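You operate a simulated robot arm through the tools that you are given. There is no shell and no other tool. Be economical: measure what you need, move in short steps, check, and stop when the job is done.

The job below is to be done with a simulated robot arm. You get a single attempt, and the scene is never put back.

## Task
On the worktop under the window, set the yellow bowl inside the blue one.

It is judged by the outcome, as a careful person would: the job done as asked, and still so three seconds after it is handed in. It fails if anything else is knocked over, pushed out of place, dropped, spilled or broken.

## Robot
A 6-joint arm with a two-finger parallel gripper, fixed in place. Base frame: the origin is at the foot of the arm, x ahead of it, y to its left, z up; the work surface is at about z = 0. Readings come in m, degrees, newtons and seconds.
With the tool pointing down near the work surface it reaches from about 0.18 to 0.46 m from the base axis. Its first joint turns from -70.0 to 70.0 degrees. Payload 1.9 kg.
Tool frame: the origin (TCP) lies between the finger pads and is the grasp point; the fingertips stand 0.023 m ahead of it; z points along the fingers, y is the line along which they close. Largest opening 0.094 m; finger width 0.038, thickness 0.01; the body of the gripper, 0.054 by 0.096 m, starts 0.039 m behind the TCP.
Orientation is that of the tool frame in the base frame, as a unit quaternion [x, y, z, w]. With the fingers straight down and closing along the base's y, the tool's x points along the base's -x, its y along +y and its z along -z.

## Interface
- The arm moves only by the tool apply_moves. Its argument "deltas" is one flat list of numbers, 7 for each row, row after row: the finger opening in cm, from 0 to 9.4, then the shift along the base's x, y, z in cm, then the turn, a rotation vector about the base's x, y, z in degrees. In form: [gripper, x, y, z, wx, wy, wz, gripper, x, y, z, wx, wy, wz, ...]. A call has 1 to 8 rows; each row is the pose to reach, as a shift and turn from the pose commanded when the call began. Rows are played at 5 a second. More than 0.05 m and 8.6 degrees between two rows, or a gripper value outside its range, and nothing of the call is played. Where a pose cannot be reached the arm comes as near as it can. A force on the tool above 40 N (or 10 N above the force at the start of the call, whichever is more), or a blocked arm, ends the call early, and 0.2 s more pass. Each finger travels about 0.108 m/s and halts on what it meets, pressing with about 35 N; the grip force reading is that of the motor and also rises with nothing between the fingers. The clock runs only during rows and for 0.2 s after the last one: add rows that repeat a pose to give the fingers time. The reply holds the time, the measured pose of the TCP, the force on the tool along the base axes, the opening and the grip force, in the units named above and with some noise.
- Cameras (640 x 400 px; columns grow to the right, rows downward): "scene" is fixed at [0.0651, 0.3186, 0.4305]; the picture's right is [-0.69, -0.72, 0.00], its down [-0.36, 0.35, -0.87] and it looks along [0.62, -0.60, -0.50] (base axes); focal length 264 px, centre (320, 200). "wrist" rides on the gripper at [-0.039, 0, -0.044] in the tool frame; the picture's right is [0.00, -1.00, 0.00], its down [0.97, 0.00, -0.24] and it looks along [0.24, 0.00, 0.97] (tool axes); focal length 218 px, centre (320, 200).
- get_image(camera): a new picture of that camera. It takes no simulated time.
- point_at(camera, pixels): for up to 12 pixels [column, row] of the newest picture of that camera ("zoom" is the newest enlarged one), the place [x, y, z] in the base frame of the surface seen there, good to about 0.002 m. It takes no simulated time.
- zoom(camera, box): a new picture of the part [left, top, right, bottom] of that camera's present view, enlarged. It takes no simulated time.
- finish_job(): hands the job in; it is judged then, once.

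Work in short steps. Measure before you move; look again where a grasp or a placing could have gone wrong, and mend it. You have 60 turns and 22 pictures in all, those below and enlarged ones among them. Open the gripper and draw the arm clear of the work before you hand the job in, unless the task says otherwise; then end with one line.

The tools are called as a command line: name --argument value ..., lists and objects as JSON in quotes. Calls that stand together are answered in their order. apply_moves: Moves the arm, as the interface text tells. Its arguments: {"type":"object","properties":{"deltas":{"type":"array"}},"required":["deltas"]} The other tools are called the same way: get_image (camera) takes a picture; point_at (camera, pixels) gives the place of the surface under pixels of a picture; zoom (camera, box) takes an enlarged picture of a part of a camera's view; finish_job () hands the job in.

At the start:

```text
time: 0.0
eef_pos: [0.2878, -0.1075, 0.326]
tcp_rot: [0.001, 1.0, 0.0, 0.0]
ft_force: [-0.2, -0.3, 0.5]
width: 0.094
grip_force: 0.1
```

scene: 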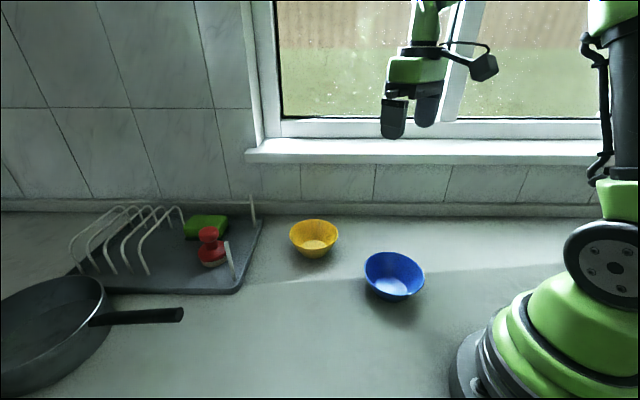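
wrist: 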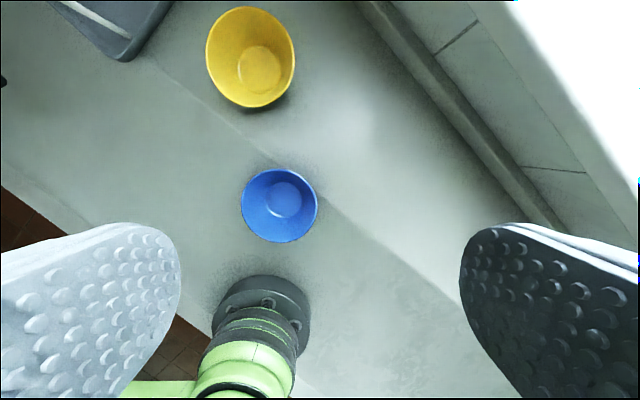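

The yellow bowl is near (314,238) and the blue near (394,276) in the scene view; I measure rims and floors in the wrist view.

point_at --camera "wrist" --pixels '[[208, 55], [293, 58], [250, 8], [251, 105], [260, 66], [243, 203], [315, 205], [279, 171], [280, 240], [284, 198], [300, 120], [340, 205]]'

zoom --camera "scene" --box '[270, 200, 446, 310]'

```text
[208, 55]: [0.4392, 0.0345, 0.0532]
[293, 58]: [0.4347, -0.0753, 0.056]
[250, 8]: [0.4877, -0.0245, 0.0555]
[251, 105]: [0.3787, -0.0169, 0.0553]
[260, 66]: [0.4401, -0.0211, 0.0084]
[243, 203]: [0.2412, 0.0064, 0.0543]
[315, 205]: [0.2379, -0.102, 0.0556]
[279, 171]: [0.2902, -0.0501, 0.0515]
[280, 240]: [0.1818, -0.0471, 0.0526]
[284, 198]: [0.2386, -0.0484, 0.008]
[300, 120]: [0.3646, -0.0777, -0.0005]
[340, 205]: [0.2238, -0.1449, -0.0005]
```

```text
3.64 times, centred on (358, 255) of scene
```

zoom: 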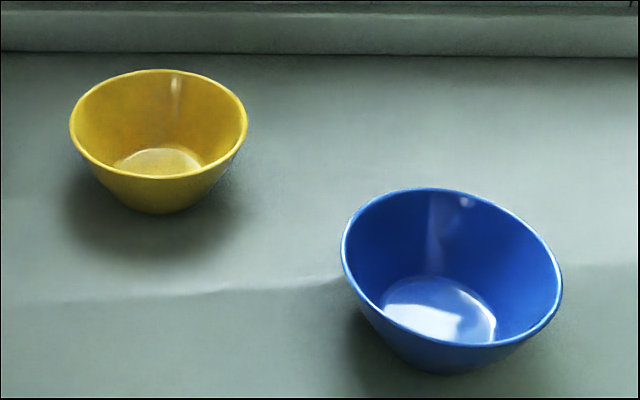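

Both bowls are about 0.11 m across, so wider than the gripper: I'll pinch the yellow rim on one side, tilted along its wall. First I measure wall slope and thickness, and how close the rack post (231,260) is.

point_at --camera "zoom" --pixels '[[155, 181], [155, 195], [155, 208], [160, 90], [160, 130], [160, 160], [75, 120], [105, 185], [130, 205], [440, 360], [440, 205], [440, 250]]'

point_at --camera "scene" --pixels '[[228, 243], [233, 277], [252, 200], [254, 222], [237, 291], [262, 225], [184, 315], [210, 232]]'

point_at --camera "wrist" --pixels '[[126, 60], [100, 20], [229, 66], [238, 66], [282, 66], [274, 66], [220, 60]]'

```text
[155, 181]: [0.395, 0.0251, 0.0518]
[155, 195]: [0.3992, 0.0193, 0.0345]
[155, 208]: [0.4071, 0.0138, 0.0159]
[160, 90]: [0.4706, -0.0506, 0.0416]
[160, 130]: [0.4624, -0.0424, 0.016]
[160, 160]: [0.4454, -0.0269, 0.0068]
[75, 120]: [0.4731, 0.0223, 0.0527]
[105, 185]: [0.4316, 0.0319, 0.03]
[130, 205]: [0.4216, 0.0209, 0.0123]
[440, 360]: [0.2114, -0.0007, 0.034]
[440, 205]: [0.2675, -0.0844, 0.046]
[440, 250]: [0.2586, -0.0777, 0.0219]
```

```text
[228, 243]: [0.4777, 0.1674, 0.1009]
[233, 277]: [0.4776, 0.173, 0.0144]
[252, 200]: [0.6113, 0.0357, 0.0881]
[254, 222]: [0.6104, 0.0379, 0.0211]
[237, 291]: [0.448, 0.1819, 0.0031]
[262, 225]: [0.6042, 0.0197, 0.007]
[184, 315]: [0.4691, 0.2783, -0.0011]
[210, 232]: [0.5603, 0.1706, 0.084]
```

```text
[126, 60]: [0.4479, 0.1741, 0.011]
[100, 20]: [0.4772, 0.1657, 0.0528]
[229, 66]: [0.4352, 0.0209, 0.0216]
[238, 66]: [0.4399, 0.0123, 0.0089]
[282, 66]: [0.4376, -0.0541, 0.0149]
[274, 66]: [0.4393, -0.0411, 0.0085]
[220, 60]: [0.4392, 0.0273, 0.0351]
```

The wall slopes about 23° from vertical and the rack post at (0.478, 0.167) leaves room. I move to a pre-grasp 8 cm behind the yellow rim's +y side (0.434, 0.036), tilting -23° about x.

apply_moves --deltas '[9.4, 2.1, 2.5, -2.7, -3.3, 0, 0, 7, 4.2, 5.1, -5.3, -6.6, 0, 0, 4, 6.3, 7.6, -8, -9.9, 0, 0, 4, 8.3, 10.2, -10.7, -13.1, 0, 0, 4, 10.4, 12.7, -13.4, -16.4, 0, 0, 4, 12.5, 15.3, -16, -19.7, 0, 0, 4, 14.6, 17.8, -18.7, -23, 0, 0, 4, 14.6, 17.8, -18.7, -23, 0, 0]'

get_image --camera "wrist"

get_image --camera "scene"

```text
time: 1.8
eef_pos: [0.4331, 0.0694, 0.138]
tcp_rot: [0.0, 0.98, -0.2, 0.001]
ft_force: [0.0, 0.0, -0.4]
width: 0.0399
grip_force: 0.0
```

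```text
18 pictures are left
```

wrist: 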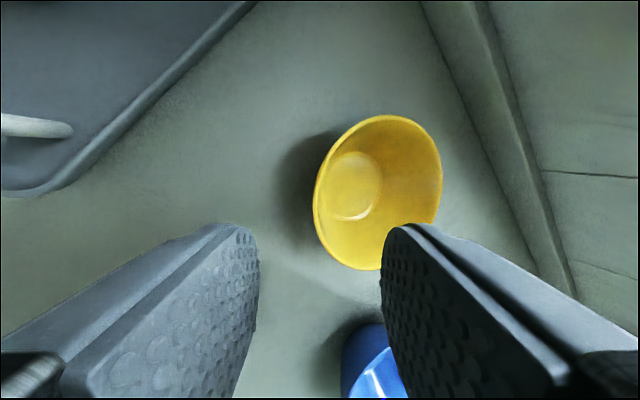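

```text
17 pictures are left
```

scene: 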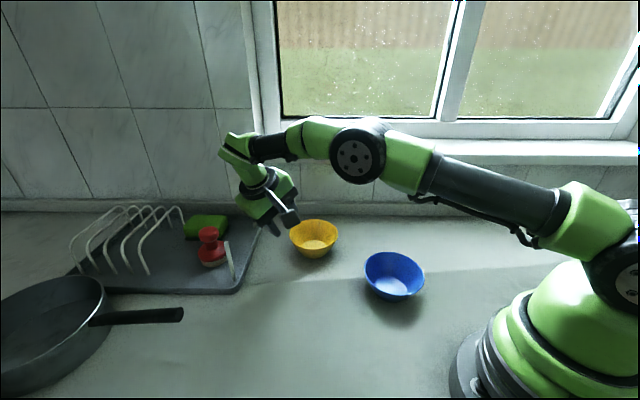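

The arm is at pre-grasp, clear of the rack; the yellow rim spans columns 314–441. I recheck the rim's position before advancing.

point_at --camera "wrist" --pixels '[[316, 190], [390, 117], [440, 172], [365, 268], [325, 240], [318, 215], [333, 155], [316, 200]]'

```text
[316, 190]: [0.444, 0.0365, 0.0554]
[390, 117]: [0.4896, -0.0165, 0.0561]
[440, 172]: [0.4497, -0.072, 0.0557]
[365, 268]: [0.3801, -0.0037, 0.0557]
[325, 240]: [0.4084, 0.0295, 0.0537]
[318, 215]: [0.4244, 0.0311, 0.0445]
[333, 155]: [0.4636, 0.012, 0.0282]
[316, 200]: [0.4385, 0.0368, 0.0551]
```

The rim's +y edge is at y≈0.037, z≈0.056, centre x≈0.435. I advance along the tool axis so the fingertips overlap the rim by about 12 mm, without closing yet.

apply_moves --deltas '[4, 0, -0.8, -1.8, 0, 0, 0, 4, 0, -1.6, -3.6, 0, 0, 0, 4, 0.1, -2.3, -5.3, 0, 0, 0, 4, 0.1, -2.8, -6.4, 0, 0, 0, 4, 0.1, -3.1, -7.2, 0, 0, 0, 4, 0.1, -3.1, -7.2, 0, 0, 0]'

zoom --camera "scene" --box '[230, 170, 374, 260]'

get_image --camera "wrist"

```text
time: 3.2
eef_pos: [0.4354, 0.0397, 0.0671]
tcp_rot: [0.0, 0.98, -0.199, 0.0]
ft_force: [-0.1, -0.3, 0.6]
width: 0.0399
grip_force: 0.0
```

```text
4.44 times, centred on (302, 215) of scene
```

zoom: 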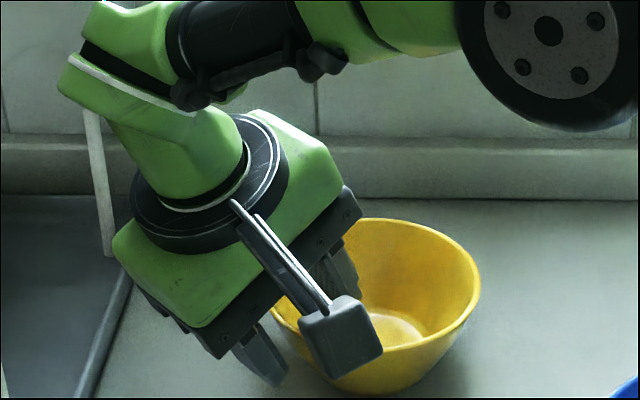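

```text
15 pictures are left
```

wrist: 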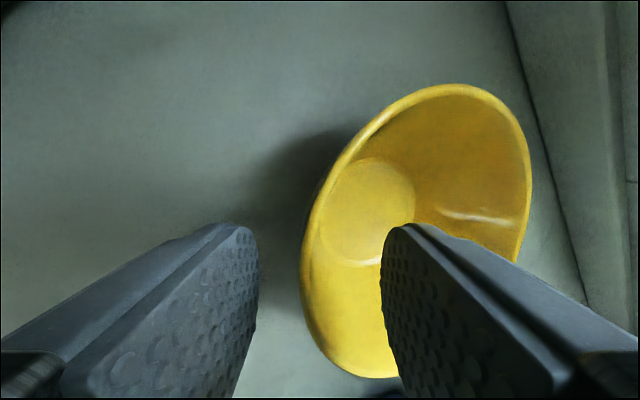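

The wall (columns ~302–320) lies midway between the fingers (258 and 380). I close on it in steps and let the grip settle.

apply_moves --deltas '[2.5, 0, 0, 0, 0, 0, 0, 1.2, 0, 0, 0, 0, 0, 0, 0, 0, 0, 0, 0, 0, 0, 0, 0, 0, 0, 0, 0, 0, 0, 0, 0, 0, 0, 0, 0]'

get_image --camera "wrist"

```text
time: 4.4
eef_pos: [0.4346, 0.0375, 0.0687]
tcp_rot: [0.0, 0.98, -0.2, 0.001]
ft_force: [-0.8, -3.3, 4.8]
width: 0.0102
grip_force: 35.1
```

```text
14 pictures are left
```

wrist: 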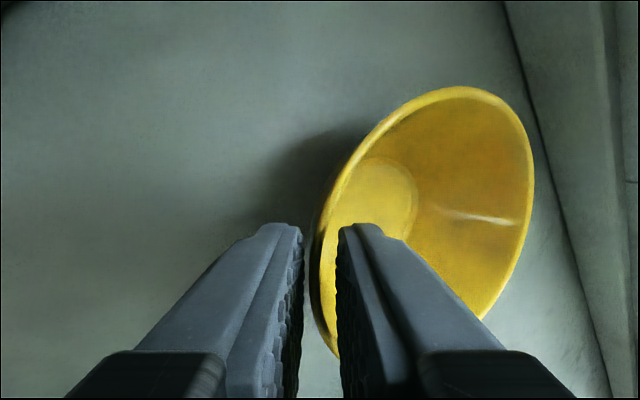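

The grip holds at 10 mm with 35 N. I lift 8 cm straight up and check that the bowl hangs level.

apply_moves --deltas '[0, 0, 0, 0.8, 0, 0, 0, 0, 0, 0, 2.2, 0, 0, 0, 0, 0, 0, 4, 0, 0, 0, 0, 0, 0, 6, 0, 0, 0, 0, 0, 0, 8, 0, 0, 0, 0, 0, 0, 8, 0, 0, 0, 0, 0, 0, 8, 0, 0, 0]'

get_image --camera "wrist"

zoom --camera "scene" --box '[230, 130, 390, 230]'

```text
time: 6.0
eef_pos: [0.4342, 0.0388, 0.1481]
tcp_rot: [0.0, 0.98, -0.199, 0.0]
ft_force: [0.8, 0.5, -1.4]
width: 0.0098
grip_force: 34.6
```

```text
13 pictures are left
```

wrist: 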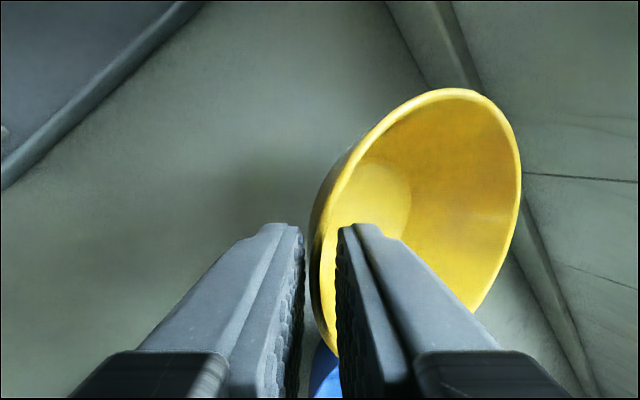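

```text
4.00 times, centred on (310, 180) of scene
```

zoom: 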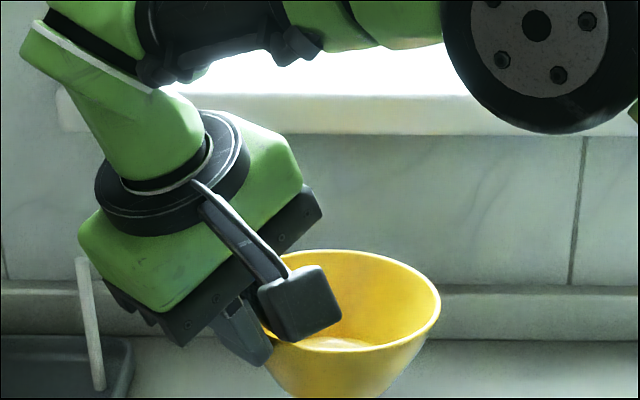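

Held, hanging with the rim visible in the wrist view (top 455,90, right 520,185, left 317,240). I measure the rim for tilt and centre.

point_at --camera "wrist" --pixels '[[455, 91], [490, 103], [518, 185], [500, 260], [480, 307], [420, 102], [380, 133], [340, 185], [318, 240], [325, 325], [385, 200], [400, 180]]'

point_at --camera "zoom" --pixels '[[355, 251], [437, 298], [360, 352], [420, 330], [400, 264], [300, 252], [340, 345]]'

```text
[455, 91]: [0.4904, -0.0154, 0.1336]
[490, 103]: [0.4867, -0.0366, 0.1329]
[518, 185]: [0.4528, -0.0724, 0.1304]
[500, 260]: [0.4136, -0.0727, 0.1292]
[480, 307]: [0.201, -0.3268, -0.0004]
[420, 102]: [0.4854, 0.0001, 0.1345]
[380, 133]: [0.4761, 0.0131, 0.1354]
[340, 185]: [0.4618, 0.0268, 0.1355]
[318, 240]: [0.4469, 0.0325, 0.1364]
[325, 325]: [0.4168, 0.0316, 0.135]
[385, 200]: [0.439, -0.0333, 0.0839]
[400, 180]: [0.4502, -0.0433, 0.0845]
```

```text
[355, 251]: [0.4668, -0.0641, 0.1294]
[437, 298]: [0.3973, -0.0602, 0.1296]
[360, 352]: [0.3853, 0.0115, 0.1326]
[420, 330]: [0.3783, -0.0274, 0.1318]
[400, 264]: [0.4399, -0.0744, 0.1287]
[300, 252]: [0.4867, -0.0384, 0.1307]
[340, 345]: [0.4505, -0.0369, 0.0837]
```

The bowl hangs about 4° low on its -y side, rim centre ≈ (0.4345, -0.021). I tilt -4° to level it and carry it, 2 cm higher, to above the blue bowl's centre (0.236, -0.048).

apply_moves --deltas '[0, 0, 0, 1, -2, 0.4, 0, 0, -2, -0.2, 2, -4, 0.8, 0, 0, -5.5, -0.7, 2, -4, 0.8, 0, 0, -9.5, -1.2, 2, -4, 0.8, 0, 0, -13.5, -1.8, 2, -4, 0.8, 0, 0, -17.3, -2.3, 2, -4, 0.8, 0, 0, -19.8, -2.6, 2, -4, 0.8, 0, 0, -19.8, -2.6, 2, -4, 0.8, 0]'

get_image --camera "scene"

get_image --camera "wrist"

```text
time: 7.8
eef_pos: [0.2354, 0.014, 0.1668]
tcp_rot: [0.0, 0.973, -0.232, -0.007]
ft_force: [0.2, -0.3, -1.3]
width: 0.0096
grip_force: 35.4
```

```text
11 pictures are left
```

scene: 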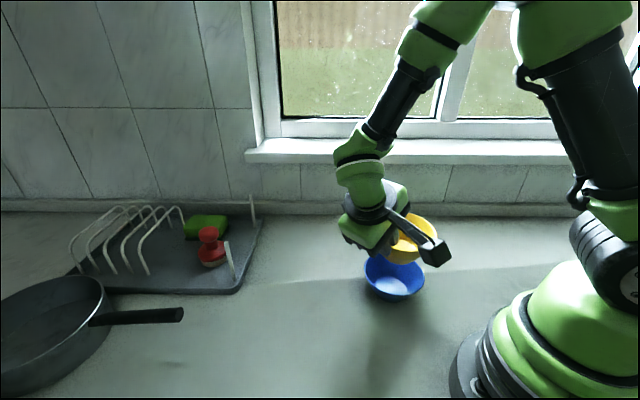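

```text
10 pictures are left
```

wrist: 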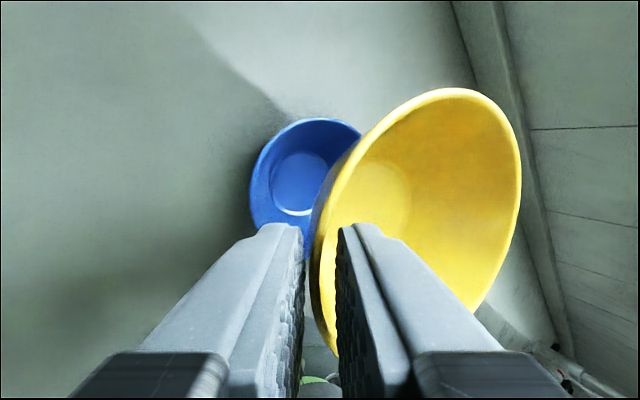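

I measure the yellow rim's level and centre, and the blue rim, in this wrist view; blue rim edge runs (250,190), (310,120), (355,130).

point_at --camera "wrist" --pixels '[[455, 91], [490, 103], [518, 185], [500, 258], [420, 102], [340, 185], [318, 240], [251, 195], [257, 165], [285, 126], [315, 120], [300, 180]]'

zoom --camera "scene" --box '[330, 200, 490, 300]'

```text
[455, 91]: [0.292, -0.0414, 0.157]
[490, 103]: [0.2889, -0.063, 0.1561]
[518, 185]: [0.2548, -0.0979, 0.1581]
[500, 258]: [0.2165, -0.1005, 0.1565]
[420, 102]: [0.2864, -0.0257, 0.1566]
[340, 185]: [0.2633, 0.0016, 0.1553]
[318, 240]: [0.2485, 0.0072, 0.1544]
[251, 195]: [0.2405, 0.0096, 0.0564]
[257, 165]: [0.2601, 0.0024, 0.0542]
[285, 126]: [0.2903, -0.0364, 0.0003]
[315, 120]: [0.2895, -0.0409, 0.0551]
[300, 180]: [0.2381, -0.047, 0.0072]
```

```text
4.00 times, centred on (410, 250) of scene
```

zoom: 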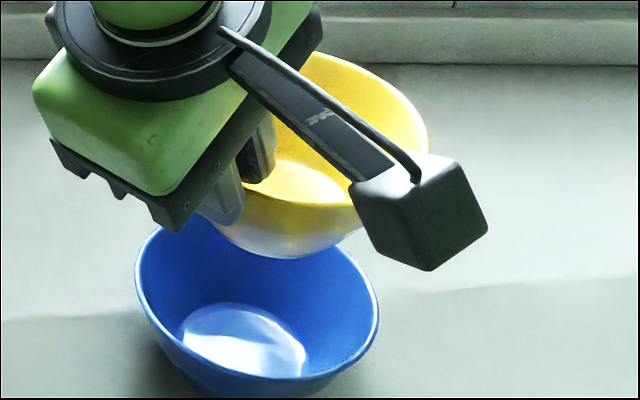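

The yellow bowl is level within ~1.5° and its centre (≈0.2365, -0.047) matches the blue one's. I lower 8.0 cm slowly, then look.

apply_moves --deltas '[0, 0, 0, -2, 0, 0, 0, 0, 0, 0, -4, 0, 0, 0, 0, 0, 0, -5.5, 0, 0, 0, 0, 0, 0, -6.5, 0, 0, 0, 0, 0, 0, -7.3, 0, 0, 0, 0, 0, 0, -8, 0, 0, 0, 0, 0, 0, -8, 0, 0, 0]'

zoom --camera "scene" --box '[330, 220, 474, 310]'

get_image --camera "wrist"

```text
time: 9.4
eef_pos: [0.2359, 0.0141, 0.0878]
tcp_rot: [0.0, 0.972, -0.233, -0.007]
ft_force: [-0.1, 0.1, -1.6]
width: 0.0095
grip_force: 34.7
```

```text
4.44 times, centred on (402, 265) of scene
```

zoom: 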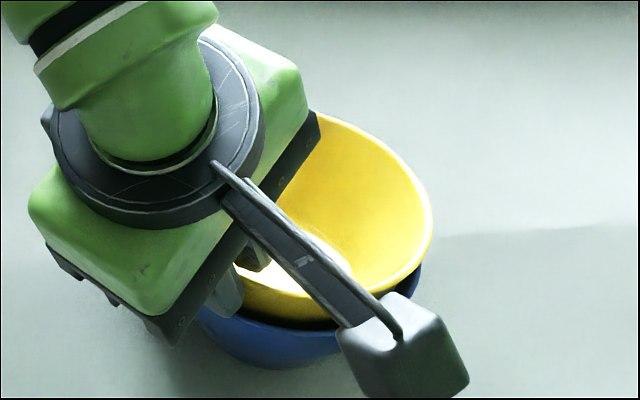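

```text
7 pictures are left
```

wrist: 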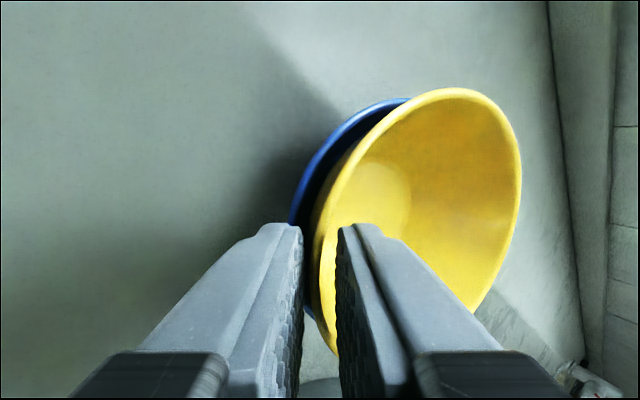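

No contact force yet and the bowls are concentric. I creep down another 6 mm in 2 mm rows and watch the force.

apply_moves --deltas '[0, 0, 0, -0.2, 0, 0, 0, 0, 0, 0, -0.4, 0, 0, 0, 0, 0, 0, -0.6, 0, 0, 0, 0, 0, 0, -0.6, 0, 0, 0]'

point_at --camera "wrist" --pixels '[[455, 91], [518, 185], [340, 185], [318, 240], [300, 195], [330, 140], [370, 110]]'

```text
time: 10.4
eef_pos: [0.2368, 0.013, 0.0817]
tcp_rot: [-0.002, 0.972, -0.233, -0.007]
ft_force: [0.3, 0.2, -1.3]
width: 0.0093
grip_force: 35.2
```

```text
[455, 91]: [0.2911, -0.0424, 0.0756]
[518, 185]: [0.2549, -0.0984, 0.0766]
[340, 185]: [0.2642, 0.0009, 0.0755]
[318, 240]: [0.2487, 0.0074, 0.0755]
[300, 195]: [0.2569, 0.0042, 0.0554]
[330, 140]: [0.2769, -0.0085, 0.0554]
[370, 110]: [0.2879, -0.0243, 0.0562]
```

Yellow rim is now at z≈0.070 with nesting expected near 0.063, and the outer fingertip is only ~3 mm above the blue rim. I lower 2 mm more and open slowly.

apply_moves --deltas '[0, 0, 0, -0.2, 0, 0, 0, 0, 0, 0, -0.2, 0, 0, 0, 1.2, 0, 0, -0.2, 0, 0, 0, 1.8, 0, 0, -0.2, 0, 0, 0, 2.4, 0, 0, -0.2, 0, 0, 0, 2.4, 0, 0, -0.2, 0, 0, 0]'

get_image --camera "wrist"

```text
time: 11.8
eef_pos: [0.2372, 0.0141, 0.0816]
tcp_rot: [0.0, 0.972, -0.234, -0.007]
ft_force: [0.0, 0.3, 3.7]
width: 0.0235
grip_force: 0.1
```

```text
6 pictures are left
```

wrist: 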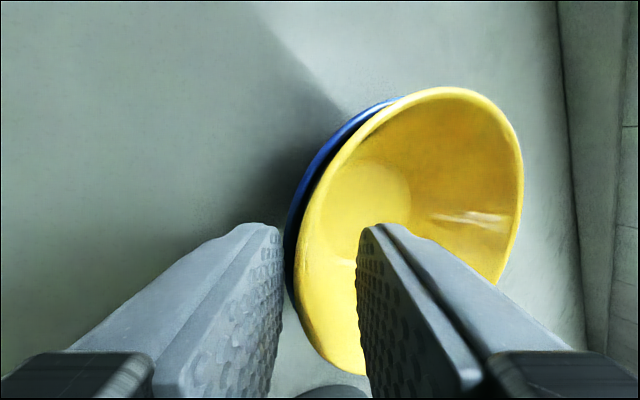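

The bowl has dropped in; the fingers (edges at columns 283 and 357) are off the wall. A slight 3.7 N suggests the outer tip brushes the blue rim, so I withdraw straight back along the tool axis.

apply_moves --deltas '[2.4, 0, 0.25, 0.5, 0, 0, 0, 2.4, 0, 0.7, 1.4, 0, 0, 0, 2.4, 0, 1.5, 3, 0, 0, 0, 2.4, 0, 3, 6, 0, 0, 0, 2.4, 0, 4.5, 9, 0, 0, 0, 2.4, 0, 6, 12, 0, 0, 0, 2.4, 0, 6, 12, 0, 0, 0]'

zoom --camera "scene" --box '[330, 220, 474, 310]'

get_image --camera "wrist"

```text
time: 13.4
eef_pos: [0.2388, 0.075, 0.2011]
tcp_rot: [-0.002, 0.972, -0.233, -0.007]
ft_force: [0.6, -0.2, 0.4]
width: 0.0239
grip_force: 0.0
```

```text
4.44 times, centred on (402, 265) of scene
```

zoom: 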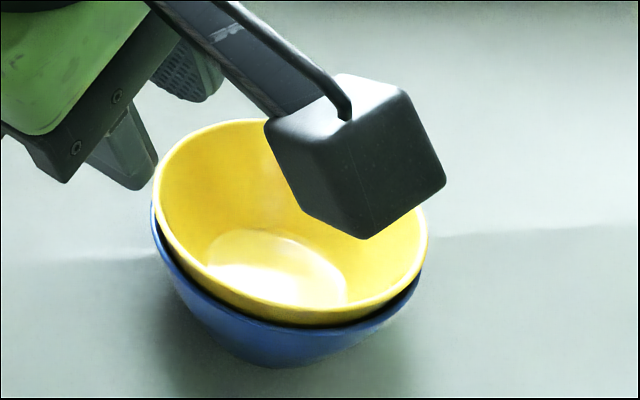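

```text
4 pictures are left
```

wrist: 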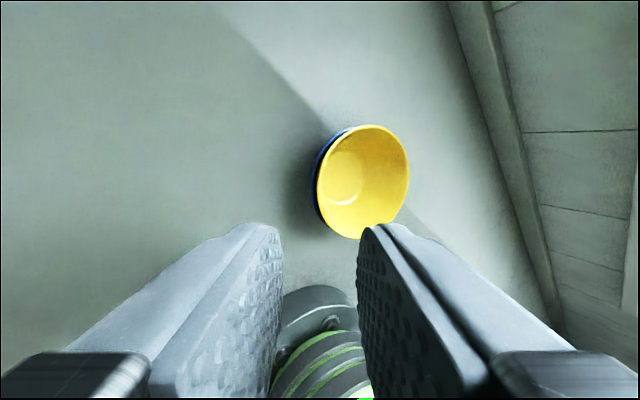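

The yellow bowl sits in the blue one. I check how level it is from rim points and draw the arm further clear and upright.

point_at --camera "wrist" --pixels '[[317, 185], [330, 148], [370, 127], [408, 170], [400, 210], [350, 236], [350, 180], [316, 165]]'

apply_moves --deltas '[4, 0, 0.5, 2.5, 5, 0, 0, 6, 0, 1, 5, 11, 0, 0, 8, 0, 1, 7.5, 17, 0, 0, 9.4, 0, 1, 10, 23, 0, 0, 9.4, 0, 1, 10, 27, 0, 0, 9.4, 0, 1, 10, 27, 0, 0]'

get_image --camera "scene"

```text
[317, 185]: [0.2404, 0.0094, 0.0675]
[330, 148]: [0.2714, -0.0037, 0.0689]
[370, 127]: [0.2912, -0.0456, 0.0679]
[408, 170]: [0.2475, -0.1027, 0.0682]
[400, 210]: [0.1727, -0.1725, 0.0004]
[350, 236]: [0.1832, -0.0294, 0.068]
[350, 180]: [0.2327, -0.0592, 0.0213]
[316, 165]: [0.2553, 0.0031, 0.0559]
```

```text
time: 14.8
eef_pos: [0.2369, 0.083, 0.3005]
tcp_rot: [-0.003, 1.0, 0.0, -0.006]
ft_force: [-0.3, -0.2, -0.1]
width: 0.0941
grip_force: 0.0
```

```text
3 pictures are left
```

scene: 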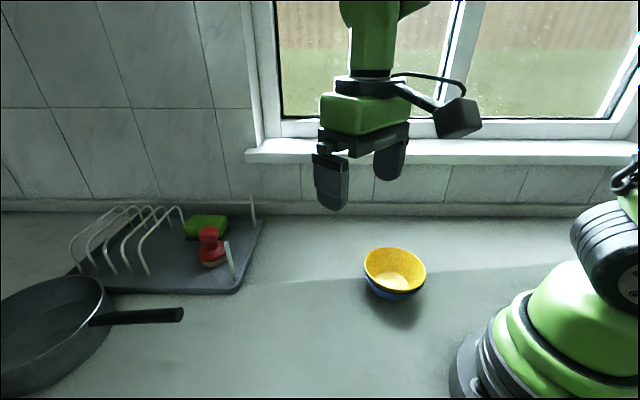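

The yellow bowl is nested level in the blue bowl: its rim is at z≈0.068 all round. Nothing else has moved, and the arm is clear with the gripper open, so I hand the job in.

finish_job

```text
The job is handed in.
```

The yellow bowl is sitting level inside the blue one; nothing else on the worktop moved, and the arm is clear with the gripper open.
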